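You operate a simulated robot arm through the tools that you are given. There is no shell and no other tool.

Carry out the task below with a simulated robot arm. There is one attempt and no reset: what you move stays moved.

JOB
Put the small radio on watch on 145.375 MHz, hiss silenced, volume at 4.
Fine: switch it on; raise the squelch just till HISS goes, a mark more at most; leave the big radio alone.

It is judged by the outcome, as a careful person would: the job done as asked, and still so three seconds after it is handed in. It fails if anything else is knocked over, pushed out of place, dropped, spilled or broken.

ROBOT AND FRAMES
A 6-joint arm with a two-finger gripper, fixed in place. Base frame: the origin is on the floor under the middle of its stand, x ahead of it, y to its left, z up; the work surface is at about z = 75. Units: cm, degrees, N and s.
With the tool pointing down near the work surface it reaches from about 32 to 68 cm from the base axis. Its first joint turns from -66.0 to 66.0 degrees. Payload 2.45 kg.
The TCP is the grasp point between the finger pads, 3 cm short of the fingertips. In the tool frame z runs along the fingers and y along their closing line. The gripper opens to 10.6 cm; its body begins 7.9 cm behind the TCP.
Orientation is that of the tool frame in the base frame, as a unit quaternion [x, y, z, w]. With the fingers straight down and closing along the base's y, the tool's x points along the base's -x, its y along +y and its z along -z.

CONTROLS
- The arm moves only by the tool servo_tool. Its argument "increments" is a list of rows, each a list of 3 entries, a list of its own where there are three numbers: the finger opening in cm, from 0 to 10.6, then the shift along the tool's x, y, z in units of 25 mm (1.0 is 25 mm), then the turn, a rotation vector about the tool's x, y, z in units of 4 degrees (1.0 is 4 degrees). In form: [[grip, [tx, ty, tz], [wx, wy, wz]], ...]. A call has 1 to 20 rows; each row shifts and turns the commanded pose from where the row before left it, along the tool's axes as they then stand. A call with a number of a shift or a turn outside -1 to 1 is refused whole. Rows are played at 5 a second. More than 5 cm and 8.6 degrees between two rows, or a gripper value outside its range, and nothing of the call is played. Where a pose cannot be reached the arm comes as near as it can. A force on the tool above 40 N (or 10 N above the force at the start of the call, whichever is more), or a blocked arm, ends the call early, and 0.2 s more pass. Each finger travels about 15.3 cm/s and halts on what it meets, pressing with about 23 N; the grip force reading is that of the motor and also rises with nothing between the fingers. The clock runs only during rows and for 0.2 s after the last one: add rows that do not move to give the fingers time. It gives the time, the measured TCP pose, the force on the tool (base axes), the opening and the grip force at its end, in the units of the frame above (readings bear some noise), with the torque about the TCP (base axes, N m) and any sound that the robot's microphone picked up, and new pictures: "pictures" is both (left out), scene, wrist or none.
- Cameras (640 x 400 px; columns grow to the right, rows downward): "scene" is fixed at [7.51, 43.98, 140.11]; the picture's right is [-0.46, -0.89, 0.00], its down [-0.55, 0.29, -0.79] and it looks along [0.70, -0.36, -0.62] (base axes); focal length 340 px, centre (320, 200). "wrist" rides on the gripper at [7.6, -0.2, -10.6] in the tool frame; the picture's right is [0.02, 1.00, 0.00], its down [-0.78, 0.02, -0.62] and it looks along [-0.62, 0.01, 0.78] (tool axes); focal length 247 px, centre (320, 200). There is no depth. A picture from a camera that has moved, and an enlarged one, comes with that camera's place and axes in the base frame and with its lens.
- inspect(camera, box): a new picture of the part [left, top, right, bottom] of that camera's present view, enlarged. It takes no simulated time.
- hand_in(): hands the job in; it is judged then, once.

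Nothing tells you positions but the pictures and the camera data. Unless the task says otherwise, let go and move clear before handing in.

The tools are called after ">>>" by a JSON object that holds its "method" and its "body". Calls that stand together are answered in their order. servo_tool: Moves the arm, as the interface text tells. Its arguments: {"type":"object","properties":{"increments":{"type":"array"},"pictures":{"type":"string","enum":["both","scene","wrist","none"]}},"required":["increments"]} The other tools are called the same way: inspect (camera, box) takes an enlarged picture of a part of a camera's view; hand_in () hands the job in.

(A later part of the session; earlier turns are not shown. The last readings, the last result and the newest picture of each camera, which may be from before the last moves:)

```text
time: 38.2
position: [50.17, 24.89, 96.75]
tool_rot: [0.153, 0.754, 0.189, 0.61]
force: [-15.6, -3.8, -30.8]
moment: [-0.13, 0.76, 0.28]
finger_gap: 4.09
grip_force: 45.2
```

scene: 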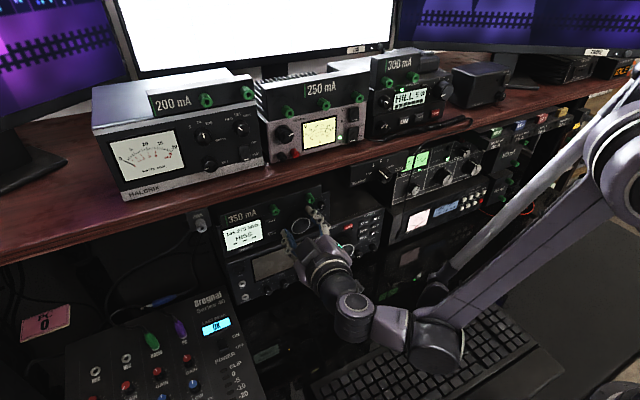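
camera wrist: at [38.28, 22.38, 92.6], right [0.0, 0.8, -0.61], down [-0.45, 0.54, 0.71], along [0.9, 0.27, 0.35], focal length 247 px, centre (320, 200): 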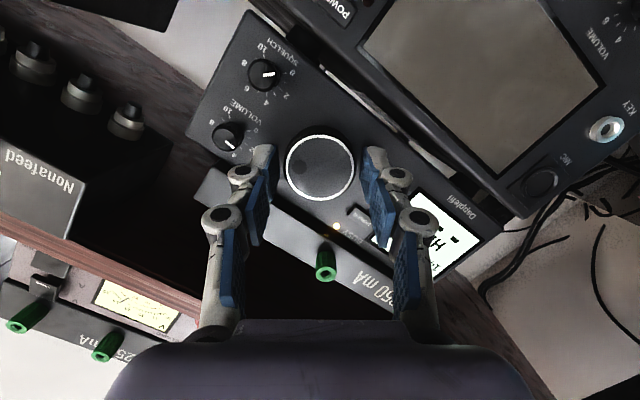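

>>> {"method": "servo_tool", "body": {"increments": [[3.0, [0.04, 0, -0.015], [0, 0, 0]], [3.0, [0, 0, 0], [0, 0, 0]]], "pictures": "none"}}

>>> {"method": "inspect", "body": {"camera": "scene", "box": [215, 180, 355, 280]}}

```text
time: 38.8
position: [50.09, 24.89, 96.78]
tool_rot: [0.153, 0.754, 0.189, 0.61]
force: [-12.7, -4.6, -23.0]
moment: [-0.09, 0.97, -0.1]
finger_gap: 4.12
grip_force: 44.6
```

```text
4.00 times, centred on (285, 230) of scene
camera zoom: at [7.51, 43.98, 140.11], right [-0.46, -0.89, 0.0], down [-0.55, 0.29, -0.79], along [0.7, -0.36, -0.62], focal length 1358 px, centre (460, 80)
```

zoom: 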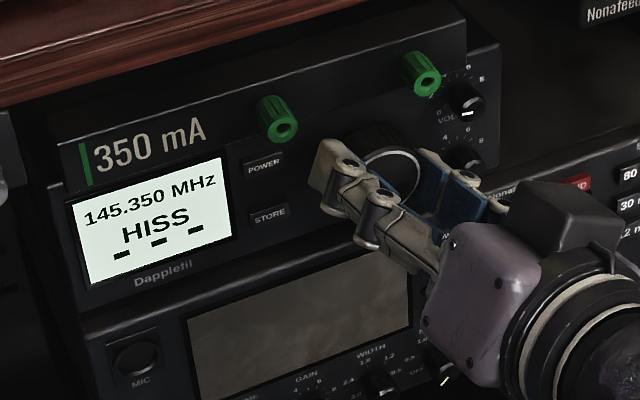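

Load stays high here, so I'll release, rotate back, and regrip for the final step.

>>> {"method": "servo_tool", "body": {"increments": [[4.5, [0, 0, 0], [0, 0, 0]], [5.0, [0, 0, 0], [0, 0, 0]], [5.0, [0, 0, 0], [0, 0, 0]]], "pictures": "none"}}

>>> {"method": "inspect", "body": {"camera": "wrist", "box": [200, 80, 440, 230]}}

>>> {"method": "inspect", "body": {"camera": "scene", "box": [215, 180, 355, 280]}}

```text
time: 39.6
position: [50.26, 24.9, 96.81]
tool_rot: [0.154, 0.754, 0.187, 0.611]
force: [-0.7, -0.3, -0.4]
moment: [-0.01, 0.0, 0.0]
finger_gap: 5.0
grip_force: 0.1
```

```text
2.67 times, centred on (320, 155) of wrist
camera zoom: at [38.28, 27.34, 92.15], right [-0.01, 0.89, 0.45], down [-0.45, -0.41, 0.8], along [0.9, -0.2, 0.4], focal length 659 px, centre (320, 320)
```

zoom: 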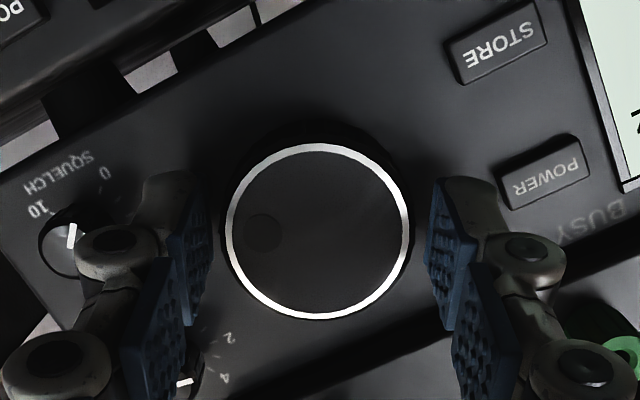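

```text
4.00 times, centred on (285, 230) of scene
camera zoom: at [7.51, 43.98, 140.11], right [-0.46, -0.89, 0.0], down [-0.55, 0.29, -0.79], along [0.7, -0.36, -0.62], focal length 1358 px, centre (460, 80)
```

zoom: 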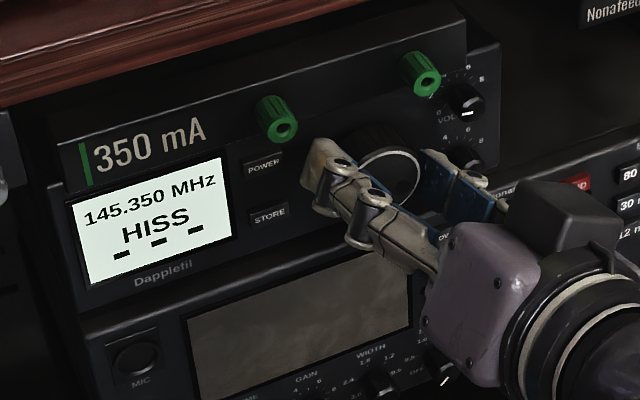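

>>> {"method": "servo_tool", "body": {"increments": [[5, [0.01, 0.014, 0], [0.208, 0, -0.978]], [5, [0.01, 0.014, 0], [0.208, 0, -0.978]], [5, [0, 0.014, 0], [0.208, 0, -0.978]], [5, [0, 0.014, 0], [0.208, 0, -0.978]], [5, [0, 0.014, 0], [0.208, 0, -0.978]], [5, [0, 0.014, 0], [0.208, 0, -0.978]], [5, [0, 0.014, 0], [0.208, 0, -0.978]], [5, [0, 0.014, 0], [0.208, 0, -0.978]], [5, [0, 0.014, 0], [0.208, 0, -0.978]], [5, [0, 0, 0], [0, 0, 0]]], "pictures": "none"}}

>>> {"method": "inspect", "body": {"camera": "wrist", "box": [200, 80, 440, 230]}}

```text
time: 41.8
position: [50.06, 25.32, 96.7]
tool_rot: [-0.044, 0.775, -0.054, 0.628]
force: [-0.5, -0.2, -0.3]
moment: [0.0, 0.0, 0.01]
finger_gap: 4.98
grip_force: 0.0
```

```text
2.67 times, centred on (320, 155) of wrist
camera zoom: at [38.16, 24.5, 91.55], right [0.0, 0.99, -0.16], down [-0.45, 0.14, 0.88], along [0.9, 0.08, 0.44], focal length 659 px, centre (320, 320)
```

zoom: 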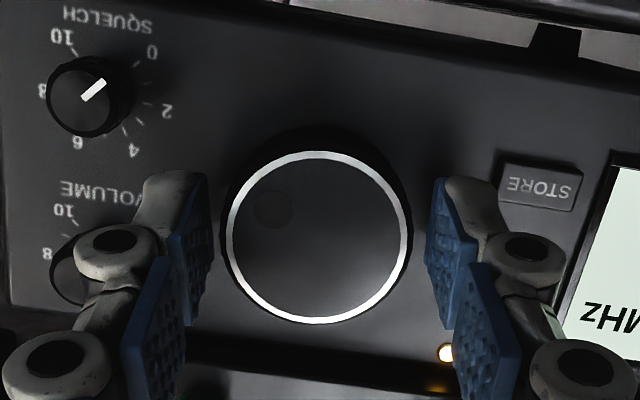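

>>> {"method": "servo_tool", "body": {"increments": [[4.4, [0, 0, 0.06], [0, 0, 0]], [3.8, [0, 0, 0], [0, 0, 0]], [3.2, [0, 0, 0], [0, 0, 0]], [3.0, [0, 0, 0], [0, 0, 0]], [3.0, [0, 0, 0], [0, 0, 0]]], "pictures": "none"}}

>>> {"method": "servo_tool", "body": {"increments": [[3.0, [0, -0.014, -0.004], [-0.208, 0, 0.978]], [3.0, [0, -0.014, -0.004], [-0.208, 0, 0.978]], [3.0, [0, 0, 0], [0, 0, 0]]], "pictures": "none"}}

>>> {"method": "inspect", "body": {"camera": "scene", "box": [215, 180, 355, 280]}}

```text
time: 43.0
position: [50.13, 25.23, 96.71]
tool_rot: [-0.044, 0.775, -0.054, 0.628]
force: [-11.0, -9.0, -0.6]
moment: [-0.03, 0.03, -0.29]
finger_gap: 4.1
grip_force: 45.5
```

```text
time: 43.8
position: [50.11, 25.24, 96.6]
tool_rot: [0.001, 0.777, 0.0, 0.629]
force: [-15.7, -9.9, -3.5]
moment: [-0.03, 0.16, -0.41]
finger_gap: 4.11
grip_force: 45.2
```

```text
4.00 times, centred on (285, 230) of scene
camera zoom: at [7.47, 43.95, 140.12], right [-0.46, -0.89, 0.0], down [-0.55, 0.29, -0.79], along [0.7, -0.36, -0.62], focal length 1358 px, centre (460, 80)
```

zoom: 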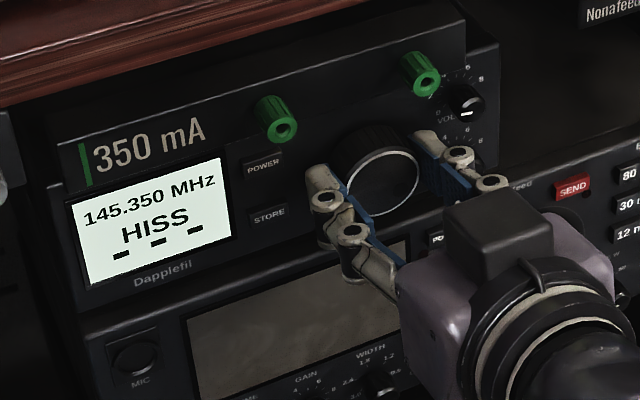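

>>> {"method": "servo_tool", "body": {"increments": [[3.0, [0, -0.03, -0.02], [-0.208, 0, 0.978]], [3.0, [0, -0.02, -0.01], [-0.104, 0, 0.489]], [3.0, [0, 0, 0], [0, 0, 0]]], "pictures": "none"}}

>>> {"method": "inspect", "body": {"camera": "scene", "box": [215, 180, 355, 280]}}

```text
time: 44.6
position: [50.18, 25.16, 96.59]
tool_rot: [0.034, 0.776, 0.041, 0.628]
force: [1.5, -4.0, -9.5]
moment: [-0.03, 0.33, -0.2]
finger_gap: 4.11
grip_force: 45.0
```

```text
4.00 times, centred on (285, 230) of scene
camera zoom: at [7.53, 43.97, 140.11], right [-0.46, -0.89, 0.0], down [-0.55, 0.29, -0.79], along [0.7, -0.36, -0.62], focal length 1358 px, centre (460, 80)
```

zoom: 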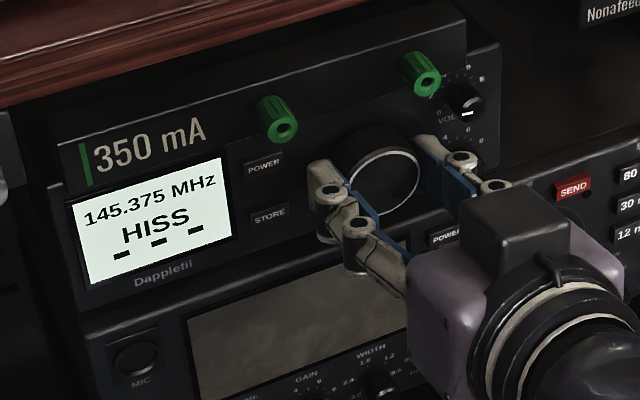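

It reads 145.375 MHz. I'll turn about 6° more to sit mid-step for safety, then verify and release.

>>> {"method": "servo_tool", "body": {"increments": [[3.0, [0.005, -0.014, 0], [-0.208, 0, 0.978]], [3.0, [0, -0.007, 0], [-0.104, 0, 0.489]], [3.0, [0, 0, 0], [0, 0, 0]]], "pictures": "none"}}

>>> {"method": "inspect", "body": {"camera": "scene", "box": [215, 180, 355, 280]}}

```text
time: 45.4
position: [50.13, 24.99, 96.58]
tool_rot: [0.064, 0.772, 0.083, 0.627]
force: [5.7, 3.1, 0.4]
moment: [0.01, 0.14, -0.09]
finger_gap: 4.12
grip_force: 45.5
```

```text
4.00 times, centred on (285, 230) of scene
camera zoom: at [7.52, 43.98, 140.11], right [-0.46, -0.89, 0.0], down [-0.55, 0.29, -0.79], along [0.7, -0.36, -0.62], focal length 1358 px, centre (460, 80)
```

zoom: 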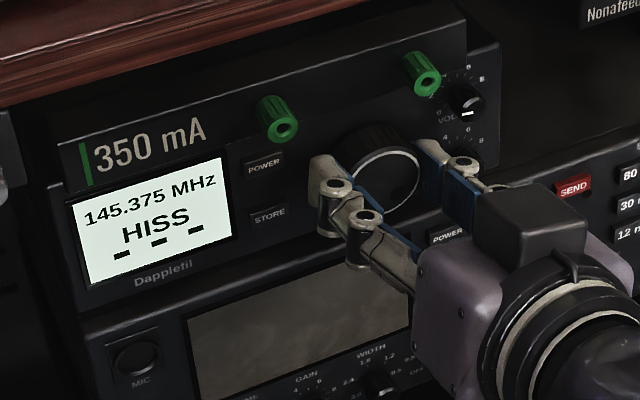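

145.375 MHz is set and load is low. I'll release, back straight out, and level the roll.

>>> {"method": "servo_tool", "body": {"increments": [[4.5, [0, 0, 0], [0, 0, 0]], [5.0, [0, 0, 0], [0, 0, 0]], [5.0, [0, 0, 0], [0, 0, 0]], [5.0, [0, 0, -0.3], [0, 0, 0]], [5.0, [0, 0, -0.4], [0, 0, 0]], [5.0, [0, 0, -0.5], [0, 0, 0]], [5.0, [0, 0, -0.2], [0.208, 0, -0.978]], [5.0, [0, 0, 0], [0.208, 0, -0.978]], [5.0, [0, 0, 0], [0.208, 0, -0.978]], [5.0, [0, 0, 0], [0, 0, 0]]], "pictures": "both"}}

>>> {"method": "inspect", "body": {"camera": "scene", "box": [215, 180, 355, 280]}}

>>> {"method": "inspect", "body": {"camera": "wrist", "box": [170, 40, 410, 190]}}

```text
time: 47.6
position: [46.72, 25.0, 97.43]
tool_rot: [0.0, 0.777, 0.0, 0.629]
force: [1.7, -0.7, -0.6]
moment: [0.01, 0.0, 0.02]
finger_gap: 5.0
grip_force: 0.2
camera wrist: at [34.82, 24.85, 92.13], right [-0.01, 1.0, -0.02], down [-0.45, 0.02, 0.9], along [0.9, 0.01, 0.45], focal length 247 px, centre (320, 200)
```

scene: 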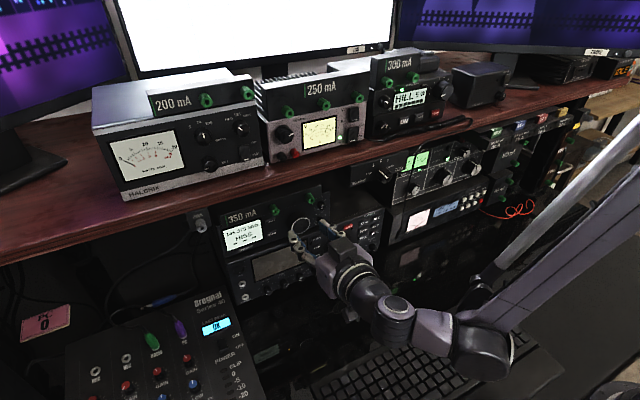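
wrist: 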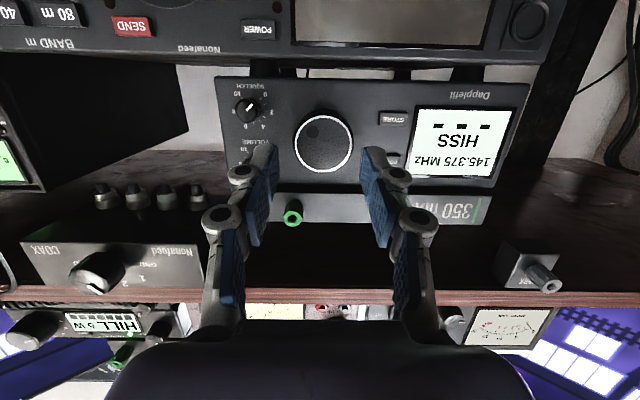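

```text
4.00 times, centred on (285, 230) of scene
camera zoom: at [7.51, 43.98, 140.11], right [-0.46, -0.89, 0.0], down [-0.55, 0.29, -0.79], along [0.7, -0.36, -0.62], focal length 1358 px, centre (460, 80)
```

zoom: 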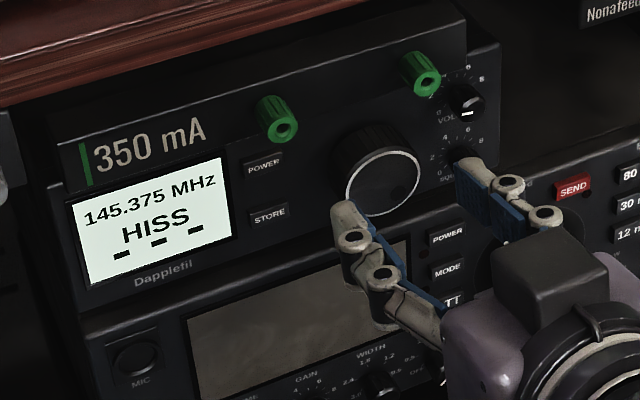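

```text
2.67 times, centred on (290, 115) of wrist
camera zoom: at [34.82, 24.85, 92.13], right [-0.01, 1.0, -0.02], down [-0.45, 0.02, 0.9], along [0.9, 0.01, 0.45], focal length 659 px, centre (400, 427)
```

zoom: 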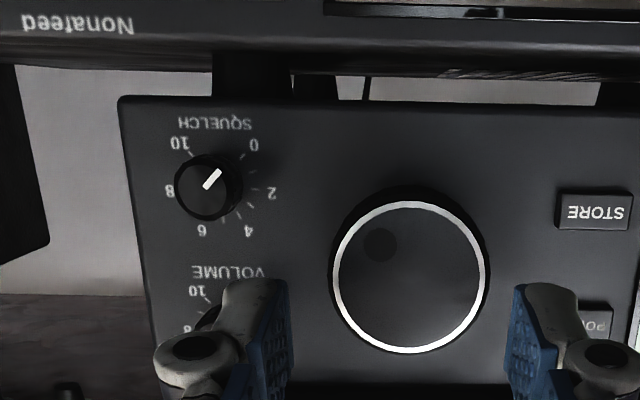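

All steady at 145.375. Next is the VOLUME knob: I'll narrow the fingers to 3 cm and move to a pre-grasp in front of it.

>>> {"method": "servo_tool", "body": {"increments": [[4.0, [-0.28, -0.5, -0.06], [0, 0, 0]], [3.0, [-0.28, -0.5, -0.06], [0, 0, 0]], [3.0, [-0.28, -0.5, -0.06], [0, 0, 0]], [3.0, [0, -0.5, 0], [0, 0, 0]], [3.0, [0, 0, 0], [0, 0, 0]]], "pictures": "both"}}

>>> {"method": "inspect", "body": {"camera": "wrist", "box": [200, 40, 440, 190]}}

>>> {"method": "inspect", "body": {"camera": "scene", "box": [250, 180, 390, 280]}}

```text
time: 48.8
position: [46.81, 20.02, 99.58]
tool_rot: [0.0, 0.777, 0.001, 0.629]
force: [0.2, 0.1, 0.3]
moment: [-0.01, 0.02, 0.01]
finger_gap: 2.99
grip_force: 0.0
camera wrist: at [34.9, 19.84, 94.37], right [0.0, 1.0, -0.02], down [-0.45, 0.02, 0.9], along [0.9, 0.01, 0.45], focal length 247 px, centre (320, 200)
```

scene: 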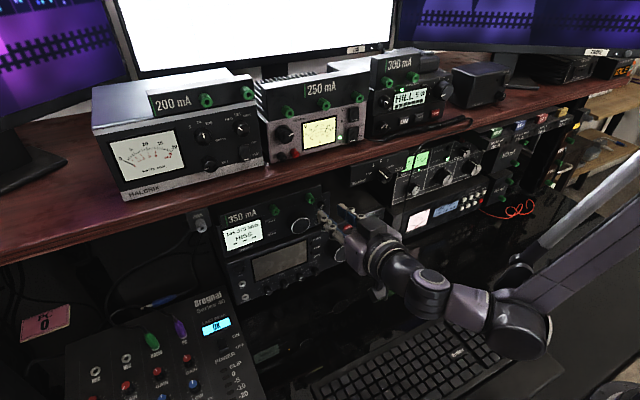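
wrist: 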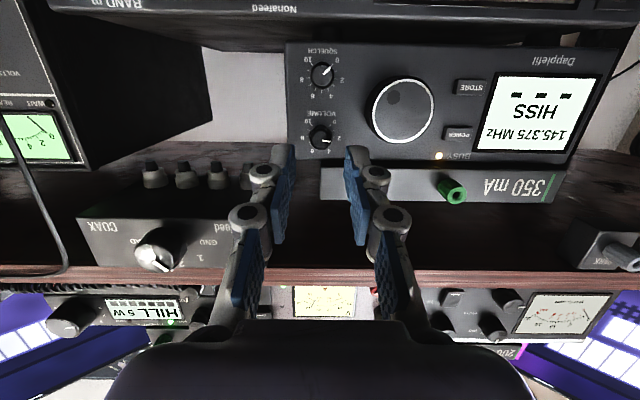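

```text
2.67 times, centred on (320, 115) of wrist
camera zoom: at [34.9, 19.84, 94.37], right [0.0, 1.0, -0.02], down [-0.45, 0.02, 0.9], along [0.9, 0.01, 0.45], focal length 659 px, centre (320, 427)
```

zoom: 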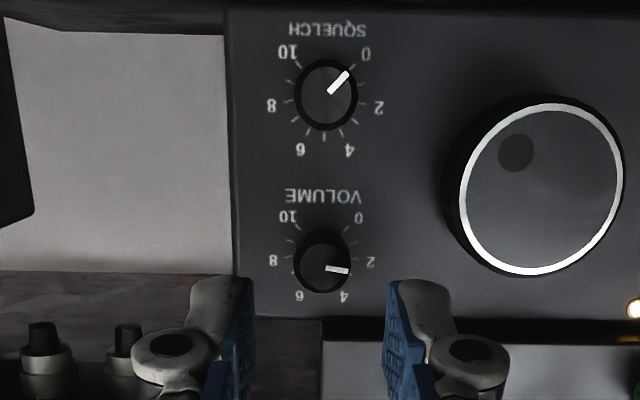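

```text
4.00 times, centred on (320, 230) of scene
camera zoom: at [7.51, 43.98, 140.11], right [-0.46, -0.89, 0.0], down [-0.55, 0.29, -0.79], along [0.7, -0.36, -0.62], focal length 1358 px, centre (320, 80)
```

zoom: 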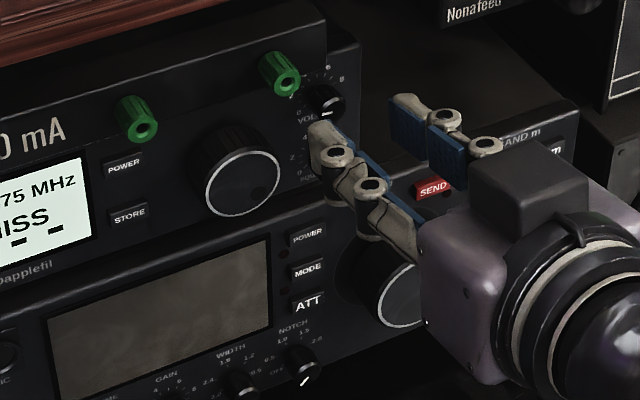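

Clear view: VOLUME reads about 2 at (51.75, 20.0, 98.1) and SQUELCH is at 0 at (51.75, 20.0, 94.3). I need about 54° clockwise, so I'll pre-roll to −28° and narrow to 2.4 cm before approaching.

>>> {"method": "servo_tool", "body": {"increments": [[2.4, [0, 0, 0], [0.208, 0, -0.978]], [2.4, [0, 0, 0], [0.208, 0, -0.978]], [2.4, [0, 0, 0], [0.208, 0, -0.978]], [2.4, [0, 0, 0], [0.208, 0, -0.978]], [2.4, [0, 0, 0], [0.208, 0, -0.978]], [2.4, [0, 0, 0], [0.208, 0, -0.978]], [2.4, [0, 0, 0], [0.208, 0, -0.978]], [2.4, [0.067, 0.266, 0.006], [0, 0, 0]], [2.4, [0, 0, 0], [0, 0, 0]]], "pictures": "wrist"}}

>>> {"method": "inspect", "body": {"camera": "wrist", "box": [200, 60, 440, 210]}}

```text
time: 50.8
position: [46.75, 20.43, 99.16]
tool_rot: [-0.152, 0.754, -0.188, 0.611]
force: [0.3, -0.9, 0.7]
moment: [-0.03, -0.03, 0.01]
finger_gap: 2.41
grip_force: 0.1
camera wrist: at [34.71, 17.89, 94.68], right [0.0, 0.87, -0.49], down [-0.45, 0.43, 0.78], along [0.9, 0.22, 0.39], focal length 247 px, centre (320, 200)
```

wrist: 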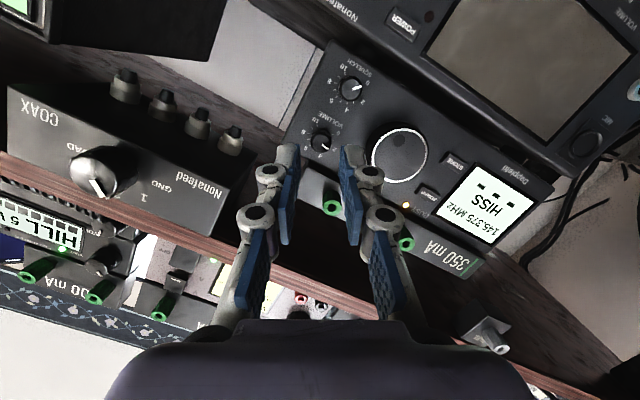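

```text
2.67 times, centred on (320, 135) of wrist
camera zoom: at [34.71, 17.89, 94.68], right [0.0, 0.87, -0.49], down [-0.45, 0.43, 0.78], along [0.9, 0.22, 0.39], focal length 659 px, centre (320, 373)
```

zoom: 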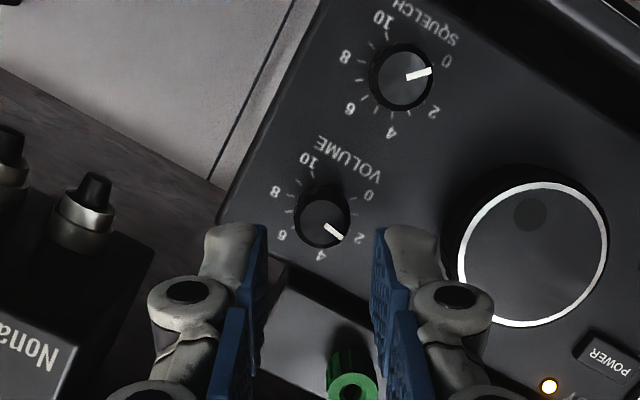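

Aligned well. Moving in 3.4 cm along the tool axis to straddle the VOLUME knob.

>>> {"method": "servo_tool", "body": {"increments": [[2.4, [0.02, 0, 0.34], [0, 0, 0]], [2.4, [0.02, 0, 0.34], [0, 0, 0]], [2.4, [0, 0, 0.34], [0, 0, 0]], [2.4, [0, 0, 0.3], [0, 0, 0]], [2.4, [0, 0, 0], [0, 0, 0]]], "pictures": "wrist"}}

>>> {"method": "inspect", "body": {"camera": "wrist", "box": [240, 90, 400, 190]}}

>>> {"method": "inspect", "body": {"camera": "scene", "box": [250, 180, 390, 280]}}

```text
time: 52.0
position: [50.02, 20.09, 98.48]
tool_rot: [-0.152, 0.754, -0.188, 0.61]
force: [-1.0, -0.6, -0.1]
moment: [0.0, -0.01, -0.01]
finger_gap: 2.4
grip_force: 0.1
camera wrist: at [38.08, 17.55, 93.93], right [0.0, 0.87, -0.49], down [-0.45, 0.43, 0.78], along [0.9, 0.22, 0.39], focal length 247 px, centre (320, 200)
```

wrist: 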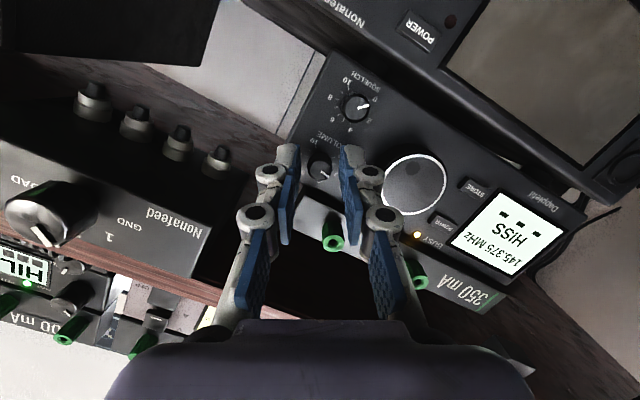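

```text
4.00 times, centred on (320, 140) of wrist
camera zoom: at [38.08, 17.55, 93.93], right [0.0, 0.87, -0.49], down [-0.45, 0.43, 0.78], along [0.9, 0.22, 0.39], focal length 988 px, centre (320, 440)
```

zoom: 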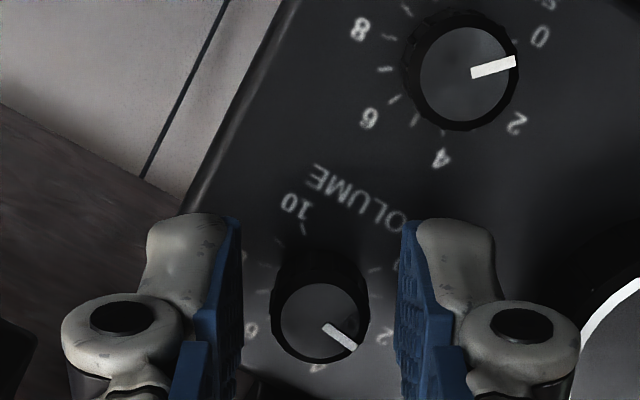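

```text
4.00 times, centred on (320, 230) of scene
camera zoom: at [7.51, 43.98, 140.11], right [-0.46, -0.89, 0.0], down [-0.55, 0.29, -0.79], along [0.7, -0.36, -0.62], focal length 1358 px, centre (320, 80)
```

zoom: 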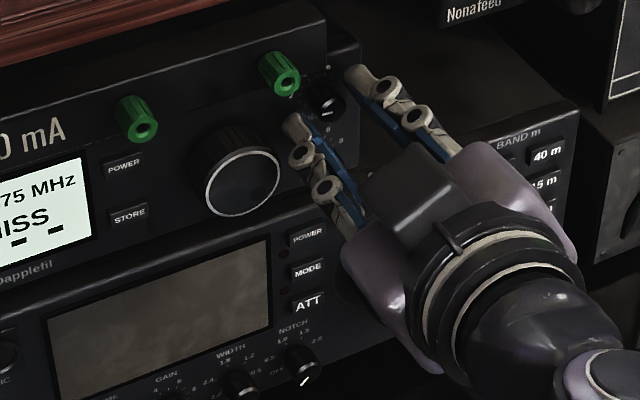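

The knob sits centred with about 1.1 cm of finger overlap. Closing gently on it.

>>> {"method": "servo_tool", "body": {"increments": [[2.0, [0, 0, 0], [0, 0, 0]], [1.6, [0, 0, 0], [0, 0, 0]], [1.3, [0, 0, 0], [0, 0, 0]], [1.0, [0, 0, 0], [0, 0, 0]], [1.0, [0, 0, 0], [0, 0, 0]]], "pictures": "none"}}

>>> {"method": "inspect", "body": {"camera": "wrist", "box": [240, 90, 400, 190]}}

>>> {"method": "inspect", "body": {"camera": "scene", "box": [250, 180, 390, 280]}}

```text
time: 53.2
position: [50.07, 20.04, 98.38]
tool_rot: [-0.153, 0.754, -0.186, 0.611]
force: [0.1, -0.2, -1.2]
moment: [0.0, 0.01, 0.03]
finger_gap: 1.43
grip_force: 40.7
```

```text
4.00 times, centred on (320, 140) of wrist
camera zoom: at [38.07, 17.56, 93.93], right [0.0, 0.87, -0.49], down [-0.45, 0.43, 0.78], along [0.9, 0.22, 0.39], focal length 988 px, centre (320, 440)
```

zoom: 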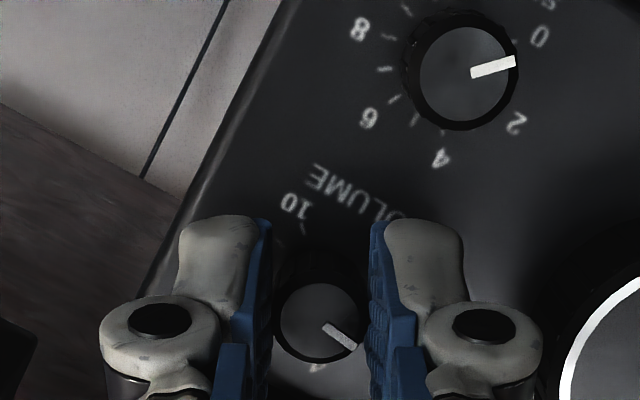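

```text
4.00 times, centred on (320, 230) of scene
camera zoom: at [7.51, 43.98, 140.11], right [-0.46, -0.89, 0.0], down [-0.55, 0.29, -0.79], along [0.7, -0.36, -0.62], focal length 1358 px, centre (320, 80)
```

zoom: 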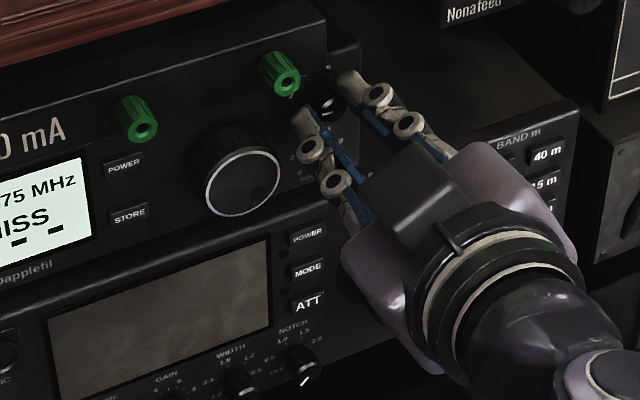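

Good grip at a 1.43 cm gap with almost no side load. Turning clockwise 12° first.

>>> {"method": "servo_tool", "body": {"increments": [[1.0, [0, -0.013, 0], [-0.208, 0, 0.978]], [1.0, [0, -0.013, 0], [-0.208, 0, 0.978]], [1.0, [0, -0.013, 0], [-0.208, 0, 0.978]], [1.0, [0, 0, 0], [0, 0, 0]]], "pictures": "none"}}

>>> {"method": "inspect", "body": {"camera": "wrist", "box": [240, 90, 400, 190]}}

```text
time: 54.2
position: [49.96, 20.06, 98.49]
tool_rot: [-0.088, 0.769, -0.106, 0.624]
force: [4.3, 6.8, 2.5]
moment: [0.04, 0.85, -0.09]
finger_gap: 1.45
grip_force: 40.8
```

```text
4.00 times, centred on (320, 140) of wrist
camera zoom: at [38.07, 18.5, 93.5], right [-0.01, 0.96, -0.29], down [-0.45, 0.26, 0.86], along [0.89, 0.14, 0.42], focal length 988 px, centre (320, 440)
```

zoom: 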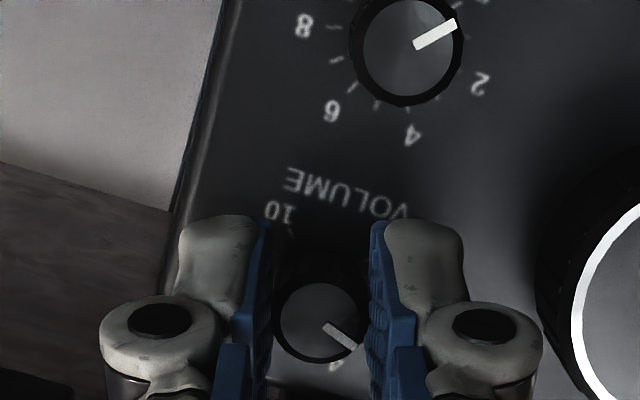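

>>> {"method": "servo_tool", "body": {"increments": [[1.0, [0, 0.0, 0], [-0.208, 0, 0.978]], [1.0, [0, -0.008, 0], [-0.208, 0, 0.978]], [1.0, [0, -0.008, 0], [-0.208, 0, 0.978]], [1.0, [0, 0, 0], [0, 0, 0]]], "pictures": "none"}}

>>> {"method": "inspect", "body": {"camera": "wrist", "box": [240, 90, 400, 190]}}

>>> {"method": "inspect", "body": {"camera": "scene", "box": [215, 180, 355, 280]}}

```text
time: 55.2
position: [49.93, 19.95, 98.45]
tool_rot: [-0.023, 0.776, -0.026, 0.63]
force: [21.6, 7.4, 14.1]
moment: [0.02, -1.08, 0.22]
finger_gap: 1.45
grip_force: 41.1
```

```text
4.00 times, centred on (320, 140) of wrist
camera zoom: at [38.07, 19.53, 93.27], right [-0.01, 1.0, -0.09], down [-0.45, 0.08, 0.89], along [0.89, 0.05, 0.44], focal length 988 px, centre (320, 440)
```

zoom: 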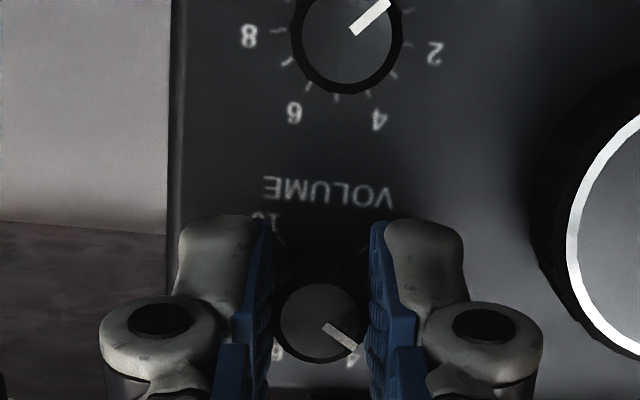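

```text
4.00 times, centred on (285, 230) of scene
camera zoom: at [7.54, 43.99, 140.1], right [-0.46, -0.89, 0.0], down [-0.55, 0.29, -0.79], along [0.7, -0.36, -0.62], focal length 1358 px, centre (460, 80)
```

zoom: 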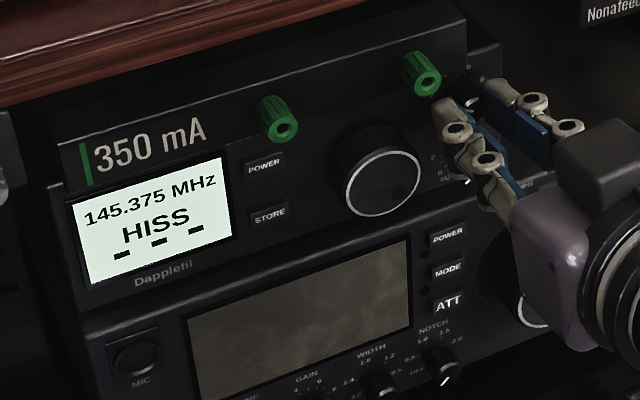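

Half way (about 24° of 54°). Relieving the axial load, then continuing.

>>> {"method": "servo_tool", "body": {"increments": [[1.0, [-0.02, 0.01, 0.06], [0, 0, 0]], [1.0, [0, -0.008, 0.0], [-0.208, 0, 0.978]], [1.0, [0, 0, 0], [0, 0, 0]]], "pictures": "none"}}

```text
time: 56.0
position: [50.0, 20.01, 98.4]
tool_rot: [0.001, 0.777, 0.0, 0.63]
force: [-14.5, 5.2, 8.8]
moment: [0.0, -0.89, 0.19]
finger_gap: 1.44
grip_force: 40.9
```

>>> {"method": "servo_tool", "body": {"increments": [[1.0, [-0.012, 0.0, -0.012], [-0.208, 0, 0.978]], [1.0, [-0.01, -0.005, -0.01], [-0.208, 0, 0.978]], [1.0, [0, 0, 0], [0, 0, 0]]], "pictures": "none"}}

>>> {"method": "inspect", "body": {"camera": "wrist", "box": [240, 90, 400, 190]}}

>>> {"method": "inspect", "body": {"camera": "scene", "box": [215, 180, 355, 280]}}

```text
time: 56.8
position: [49.98, 19.93, 98.42]
tool_rot: [0.046, 0.776, 0.056, 0.626]
force: [-24.1, 8.7, -20.6]
moment: [0.04, 0.41, 0.23]
finger_gap: 1.46
grip_force: 40.8
```

```text
4.00 times, centred on (320, 140) of wrist
camera zoom: at [38.05, 20.61, 93.34], right [0.0, 0.99, 0.12], down [-0.44, -0.11, 0.89], along [0.9, -0.05, 0.44], focal length 988 px, centre (320, 440)
```

zoom: 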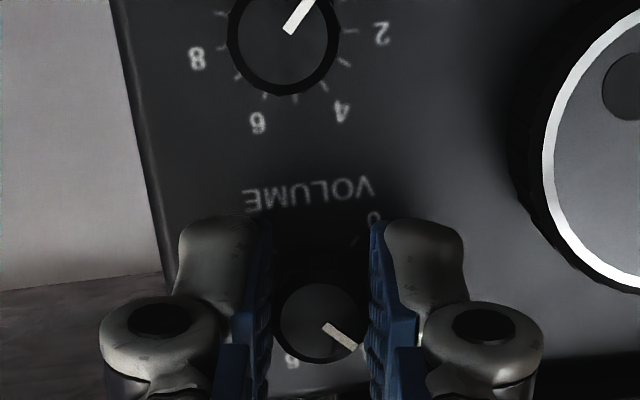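

```text
4.00 times, centred on (285, 230) of scene
camera zoom: at [7.48, 44.02, 140.1], right [-0.46, -0.89, 0.0], down [-0.55, 0.29, -0.79], along [0.7, -0.36, -0.62], focal length 1358 px, centre (460, 80)
```

zoom: 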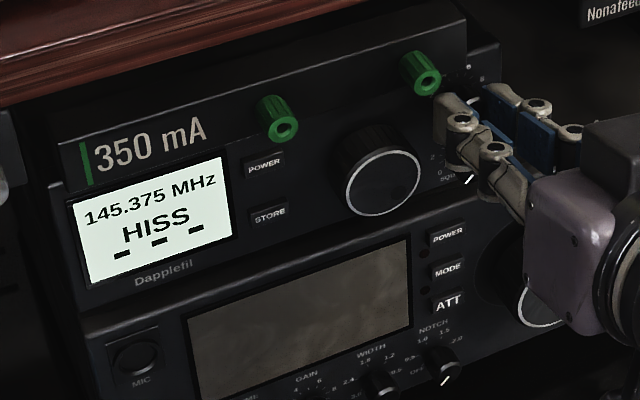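

The knob has turned 36° but load is building, so I'll release and regrip in place to zero it.

>>> {"method": "servo_tool", "body": {"increments": [[1.8, [0, 0, 0], [0, 0, 0]], [2.2, [0, 0, 0], [0, 0, 0]], [2.2, [0, 0, 0], [0, 0, 0]]], "pictures": "none"}}

>>> {"method": "inspect", "body": {"camera": "wrist", "box": [240, 90, 400, 190]}}

```text
time: 57.6
position: [50.11, 19.94, 98.49]
tool_rot: [0.043, 0.775, 0.055, 0.628]
force: [-0.3, 0.1, 0.4]
moment: [-0.02, 0.01, 0.0]
finger_gap: 2.21
grip_force: 0.1
```

```text
4.00 times, centred on (320, 140) of wrist
camera zoom: at [38.17, 20.5, 93.39], right [0.0, 0.99, 0.12], down [-0.45, -0.11, 0.89], along [0.9, -0.05, 0.44], focal length 988 px, centre (320, 440)
```

zoom: 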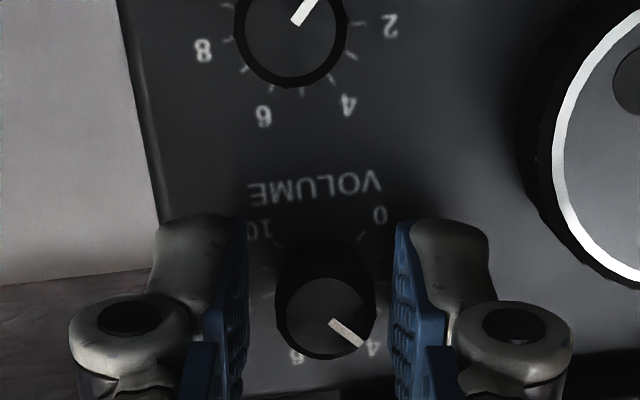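

Released with no load. The pointer now reads about 3.3, so I'll regrip and turn about 19° more.

>>> {"method": "servo_tool", "body": {"increments": [[1.8, [0, 0.03, 0], [0, 0, 0]], [1.4, [0, 0, 0], [0, 0, 0]], [1.0, [0, 0, 0], [0, 0, 0]], [1.0, [0, 0, 0], [0, 0, 0]], [1.0, [0, -0.006, 0], [-0.208, 0, 0.978]], [1.0, [0, -0.006, 0], [-0.208, 0, 0.978]], [1.0, [0, -0.006, 0], [-0.208, 0, 0.978]], [1.0, [0, 0, 0], [0, 0, 0]]], "pictures": "none"}}

>>> {"method": "inspect", "body": {"camera": "wrist", "box": [240, 90, 400, 190]}}

```text
time: 59.4
position: [49.99, 19.87, 98.51]
tool_rot: [0.11, 0.765, 0.134, 0.621]
force: [2.9, -9.5, 24.7]
moment: [0.01, -0.86, -0.32]
finger_gap: 1.43
grip_force: 40.1
```

```text
4.00 times, centred on (320, 140) of wrist
camera zoom: at [38.13, 21.59, 93.58], right [0.0, 0.95, 0.32], down [-0.45, -0.29, 0.85], along [0.89, -0.14, 0.43], focal length 988 px, centre (320, 440)
```

zoom: 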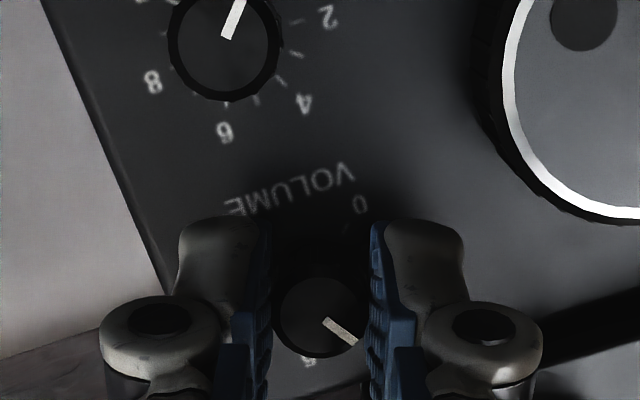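

>>> {"method": "servo_tool", "body": {"increments": [[1.0, [-0.025, -0.015, 0], [0, 0, 0]], [1.0, [-0.008, -0.006, 0], [-0.208, 0, 0.978]], [1.0, [0, -0.006, 0], [-0.156, 0, 0.734]], [1.0, [0, 0, 0], [0, 0, 0]]], "pictures": "none"}}

>>> {"method": "servo_tool", "body": {"increments": [[1.8, [0, 0, 0], [0, 0, 0]], [2.3, [0, 0, 0], [0, 0, 0]], [2.3, [0, 0, 0], [0, 0, 0]]], "pictures": "none"}}

>>> {"method": "inspect", "body": {"camera": "wrist", "box": [240, 90, 400, 190]}}

>>> {"method": "inspect", "body": {"camera": "scene", "box": [215, 180, 355, 280]}}

```text
time: 60.4
position: [49.99, 19.88, 98.53]
tool_rot: [0.149, 0.756, 0.18, 0.612]
force: [4.3, -11.7, 1.2]
moment: [-0.03, 0.45, -0.05]
finger_gap: 1.44
grip_force: 40.6
```

```text
time: 61.2
position: [50.03, 19.9, 98.57]
tool_rot: [0.148, 0.756, 0.182, 0.612]
force: [0.4, 0.4, 0.1]
moment: [-0.02, 0.0, 0.02]
finger_gap: 2.29
grip_force: 0.0
```

```text
4.00 times, centred on (320, 140) of wrist
camera zoom: at [38.09, 22.25, 93.87], right [-0.01, 0.9, 0.44], down [-0.45, -0.39, 0.81], along [0.9, -0.19, 0.4], focal length 988 px, centre (320, 440)
```

zoom: 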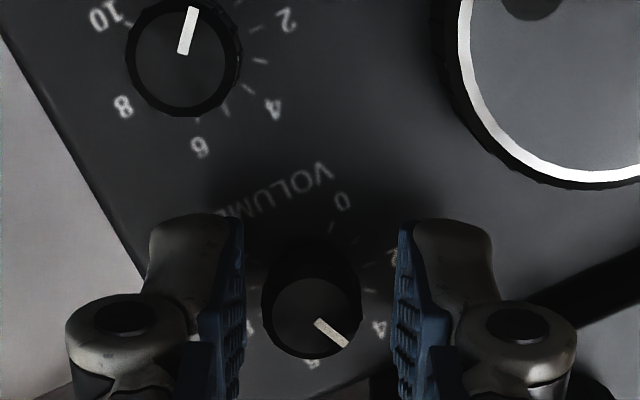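

```text
4.00 times, centred on (285, 230) of scene
camera zoom: at [7.51, 43.98, 140.11], right [-0.46, -0.89, 0.0], down [-0.55, 0.29, -0.79], along [0.7, -0.36, -0.62], focal length 1358 px, centre (460, 80)
```

zoom: 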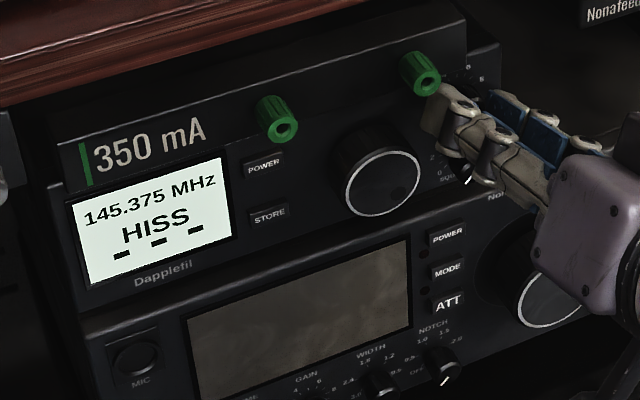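

Volume should be near 4. I'll back straight out, level the roll, and read it from the straight-on view.

>>> {"method": "servo_tool", "body": {"increments": [[2.3, [0, 0, -0.3], [0, 0, 0]], [2.3, [0, 0, -0.4], [0, 0, 0]], [2.3, [0, 0, -0.5], [0, 0, 0]], [2.3, [0, 0, -0.2], [0.208, 0, -0.978]], [2.3, [0, 0, 0], [0.208, 0, -0.978]], [2.3, [0, 0, 0], [0.208, 0, -0.978]], [2.3, [0, 0, 0], [0.208, 0, -0.978]], [2.3, [0, 0, 0], [0.208, 0, -0.978]], [2.3, [0, 0, 0], [0.208, 0, -0.978]], [2.3, [0, 0, 0], [0.156, 0, -0.734]], [2.3, [0, 0, 0], [0, 0, 0]]], "pictures": "wrist"}}

>>> {"method": "inspect", "body": {"camera": "wrist", "box": [260, 40, 400, 140]}}

>>> {"method": "inspect", "body": {"camera": "scene", "box": [280, 180, 350, 230]}}

```text
time: 63.6
position: [47.0, 19.72, 99.54]
tool_rot: [0.0, 0.777, -0.001, 0.629]
force: [-0.3, -0.6, 0.3]
moment: [-0.04, -0.01, -0.01]
finger_gap: 2.29
grip_force: 0.1
out of reach, approached as far as the arm can: row 3
camera wrist: at [35.01, 19.64, 94.38], right [0.0, 1.0, -0.02], down [-0.45, 0.02, 0.9], along [0.9, 0.01, 0.45], focal length 247 px, centre (320, 200)
```

wrist: 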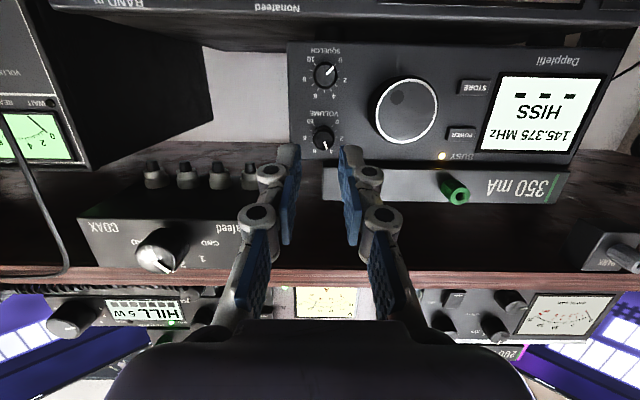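

```text
4.00 times, centred on (330, 90) of wrist
camera zoom: at [35.01, 19.64, 94.38], right [0.0, 1.0, -0.02], down [-0.45, 0.02, 0.9], along [0.9, 0.01, 0.45], focal length 988 px, centre (280, 640)
```

zoom: 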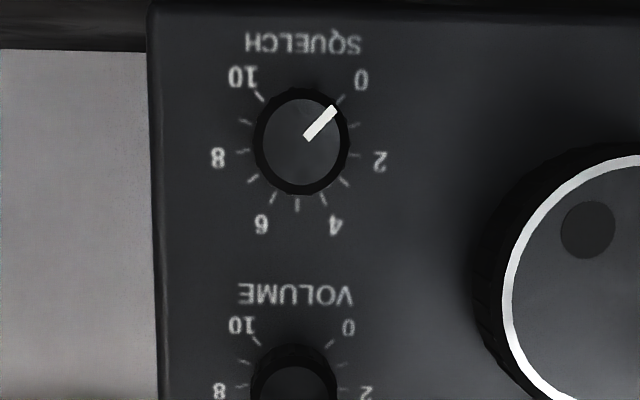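

```text
8.00 times, centred on (315, 205) of scene
camera zoom: at [7.51, 43.98, 140.11], right [-0.46, -0.89, 0.0], down [-0.55, 0.29, -0.79], along [0.7, -0.36, -0.62], focal length 2716 px, centre (360, 160)
```

zoom: 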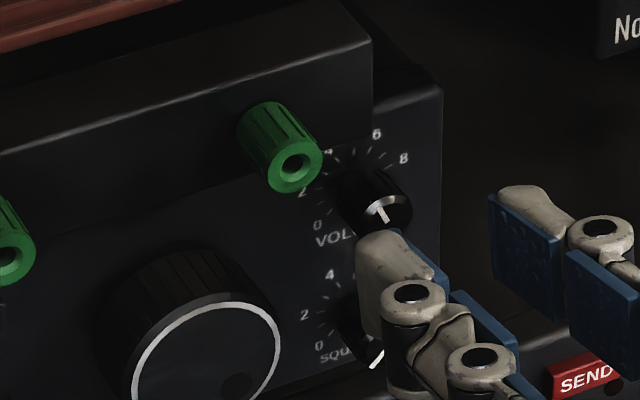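

>>> {"method": "inspect", "body": {"camera": "wrist", "box": [280, 90, 370, 160]}}

>>> {"method": "inspect", "body": {"camera": "wrist", "box": [285, 40, 365, 110]}}

```text
5.71 times, centred on (325, 125) of wrist
camera zoom: at [35.01, 19.64, 94.38], right [0.0, 1.0, -0.02], down [-0.45, 0.02, 0.9], along [0.9, 0.01, 0.45], focal length 1411 px, centre (291, 629)
```

zoom: 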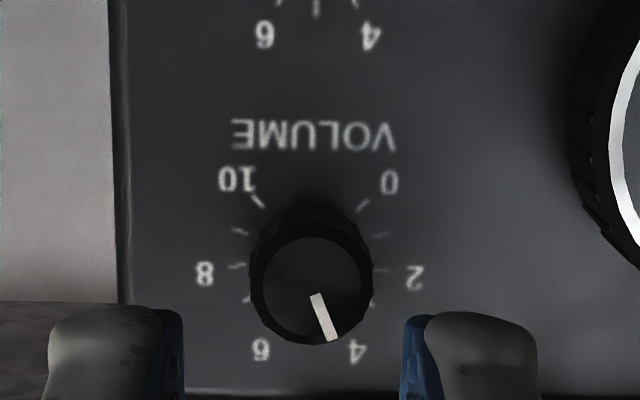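

```text
5.71 times, centred on (325, 75) of wrist
camera zoom: at [35.01, 19.64, 94.38], right [0.0, 1.0, -0.02], down [-0.45, 0.02, 0.9], along [0.9, 0.01, 0.45], focal length 1411 px, centre (291, 914)
```

zoom: 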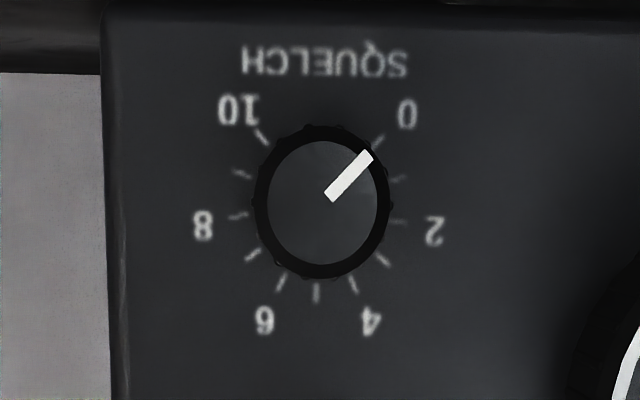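

The pointer reads about 4.2, so I'll make a fine correction of roughly −5°. Moving back in on the VOLUME knob with the roll level.

>>> {"method": "servo_tool", "body": {"increments": [[2.4, [0.14, 0.044, 0], [0, 0, 0]], [2.4, [0, 0, 0.33], [0, 0, 0]], [2.4, [0, 0, 0.33], [0, 0, 0]], [2.4, [0, 0, 0.33], [0, 0, 0]], [2.4, [0, 0, 0.32], [0, 0, 0]], [2.4, [0, 0, 0], [0, 0, 0]]], "pictures": "none"}}

>>> {"method": "inspect", "body": {"camera": "wrist", "box": [240, 90, 400, 190]}}

```text
time: 65.0
position: [49.79, 19.83, 98.54]
tool_rot: [-0.001, 0.778, 0.001, 0.629]
force: [-0.7, -0.2, 0.3]
moment: [-0.03, 0.01, -0.05]
finger_gap: 2.43
grip_force: 0.1
```

```text
4.00 times, centred on (320, 140) of wrist
camera zoom: at [38.0, 19.76, 93.39], right [0.0, 1.0, -0.02], down [-0.45, 0.02, 0.9], along [0.9, 0.01, 0.45], focal length 988 px, centre (320, 440)
```

zoom: 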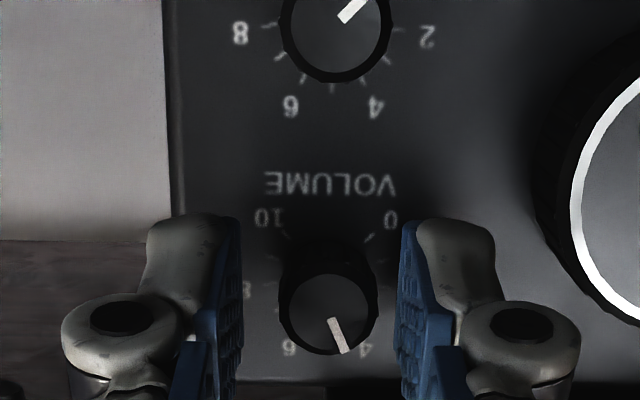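

>>> {"method": "servo_tool", "body": {"increments": [[2.0, [0, 0.04, 0.04], [0, 0, 0]], [1.6, [0, 0, 0], [0, 0, 0]], [1.2, [0, 0, 0], [0, 0, 0]], [1.0, [0, 0, 0], [0, 0, 0]], [1.0, [0, 0, 0], [0, 0, 0]], [1.0, [0, 0.006, 0], [0.13, 0, -0.61]], [1.0, [0, 0.006, 0], [0.13, 0, -0.61]], [1.0, [0, 0, 0], [0, 0, 0]]], "pictures": "none"}}

>>> {"method": "servo_tool", "body": {"increments": [[1.8, [0, 0, 0], [0, 0, 0]], [2.4, [0, 0, 0], [0, 0, 0]], [2.4, [0, 0, 0], [0, 0, 0]], [2.4, [0, 0, -0.33], [0, 0, 0]], [2.4, [0, 0, -0.33], [0, 0, 0]], [2.4, [0, 0, -0.33], [0, 0, 0]], [2.4, [0, 0, -0.2], [-0.26, 0, 1.0]], [2.4, [0, 0, 0], [0, 0, 0]]], "pictures": "none"}}

>>> {"method": "inspect", "body": {"camera": "wrist", "box": [280, 90, 370, 160]}}

>>> {"method": "inspect", "body": {"camera": "wrist", "box": [285, 40, 365, 110]}}

```text
time: 66.8
position: [49.99, 20.05, 98.53]
tool_rot: [-0.029, 0.776, -0.033, 0.629]
force: [10.8, 15.5, 0.1]
moment: [0.05, 0.64, 0.35]
finger_gap: 1.45
grip_force: 40.5
```

```text
time: 68.6
position: [47.06, 20.07, 99.29]
tool_rot: [-0.005, 0.777, -0.005, 0.63]
force: [0.2, -0.2, 0.1]
moment: [0.0, 0.02, 0.04]
finger_gap: 2.38
grip_force: 0.1
```

```text
5.71 times, centred on (325, 125) of wrist
camera zoom: at [35.22, 19.82, 94.11], right [-0.01, 1.0, -0.03], down [-0.45, 0.03, 0.9], along [0.9, 0.02, 0.44], focal length 1411 px, centre (291, 629)
```

zoom: 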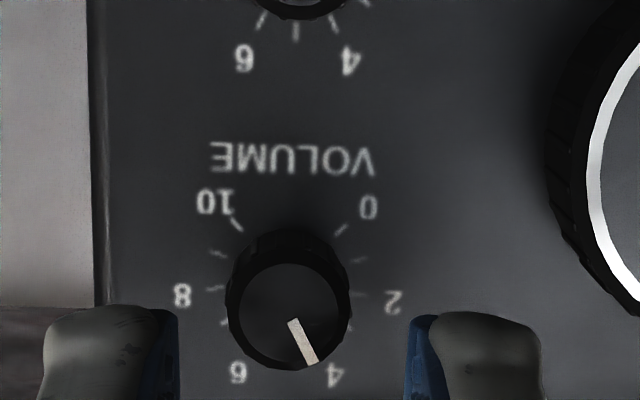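

```text
5.71 times, centred on (325, 75) of wrist
camera zoom: at [35.22, 19.82, 94.11], right [-0.01, 1.0, -0.03], down [-0.45, 0.03, 0.9], along [0.9, 0.02, 0.44], focal length 1411 px, centre (291, 914)
```

zoom: 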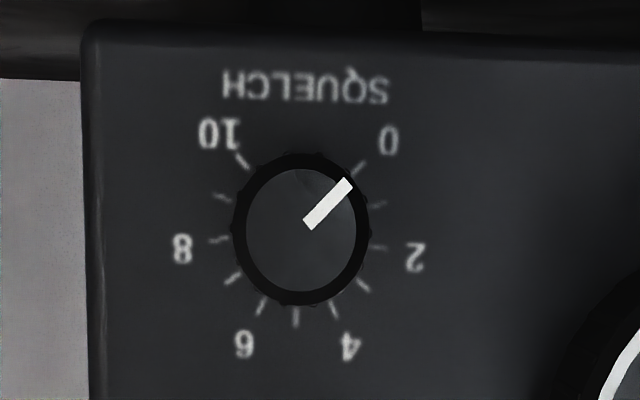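

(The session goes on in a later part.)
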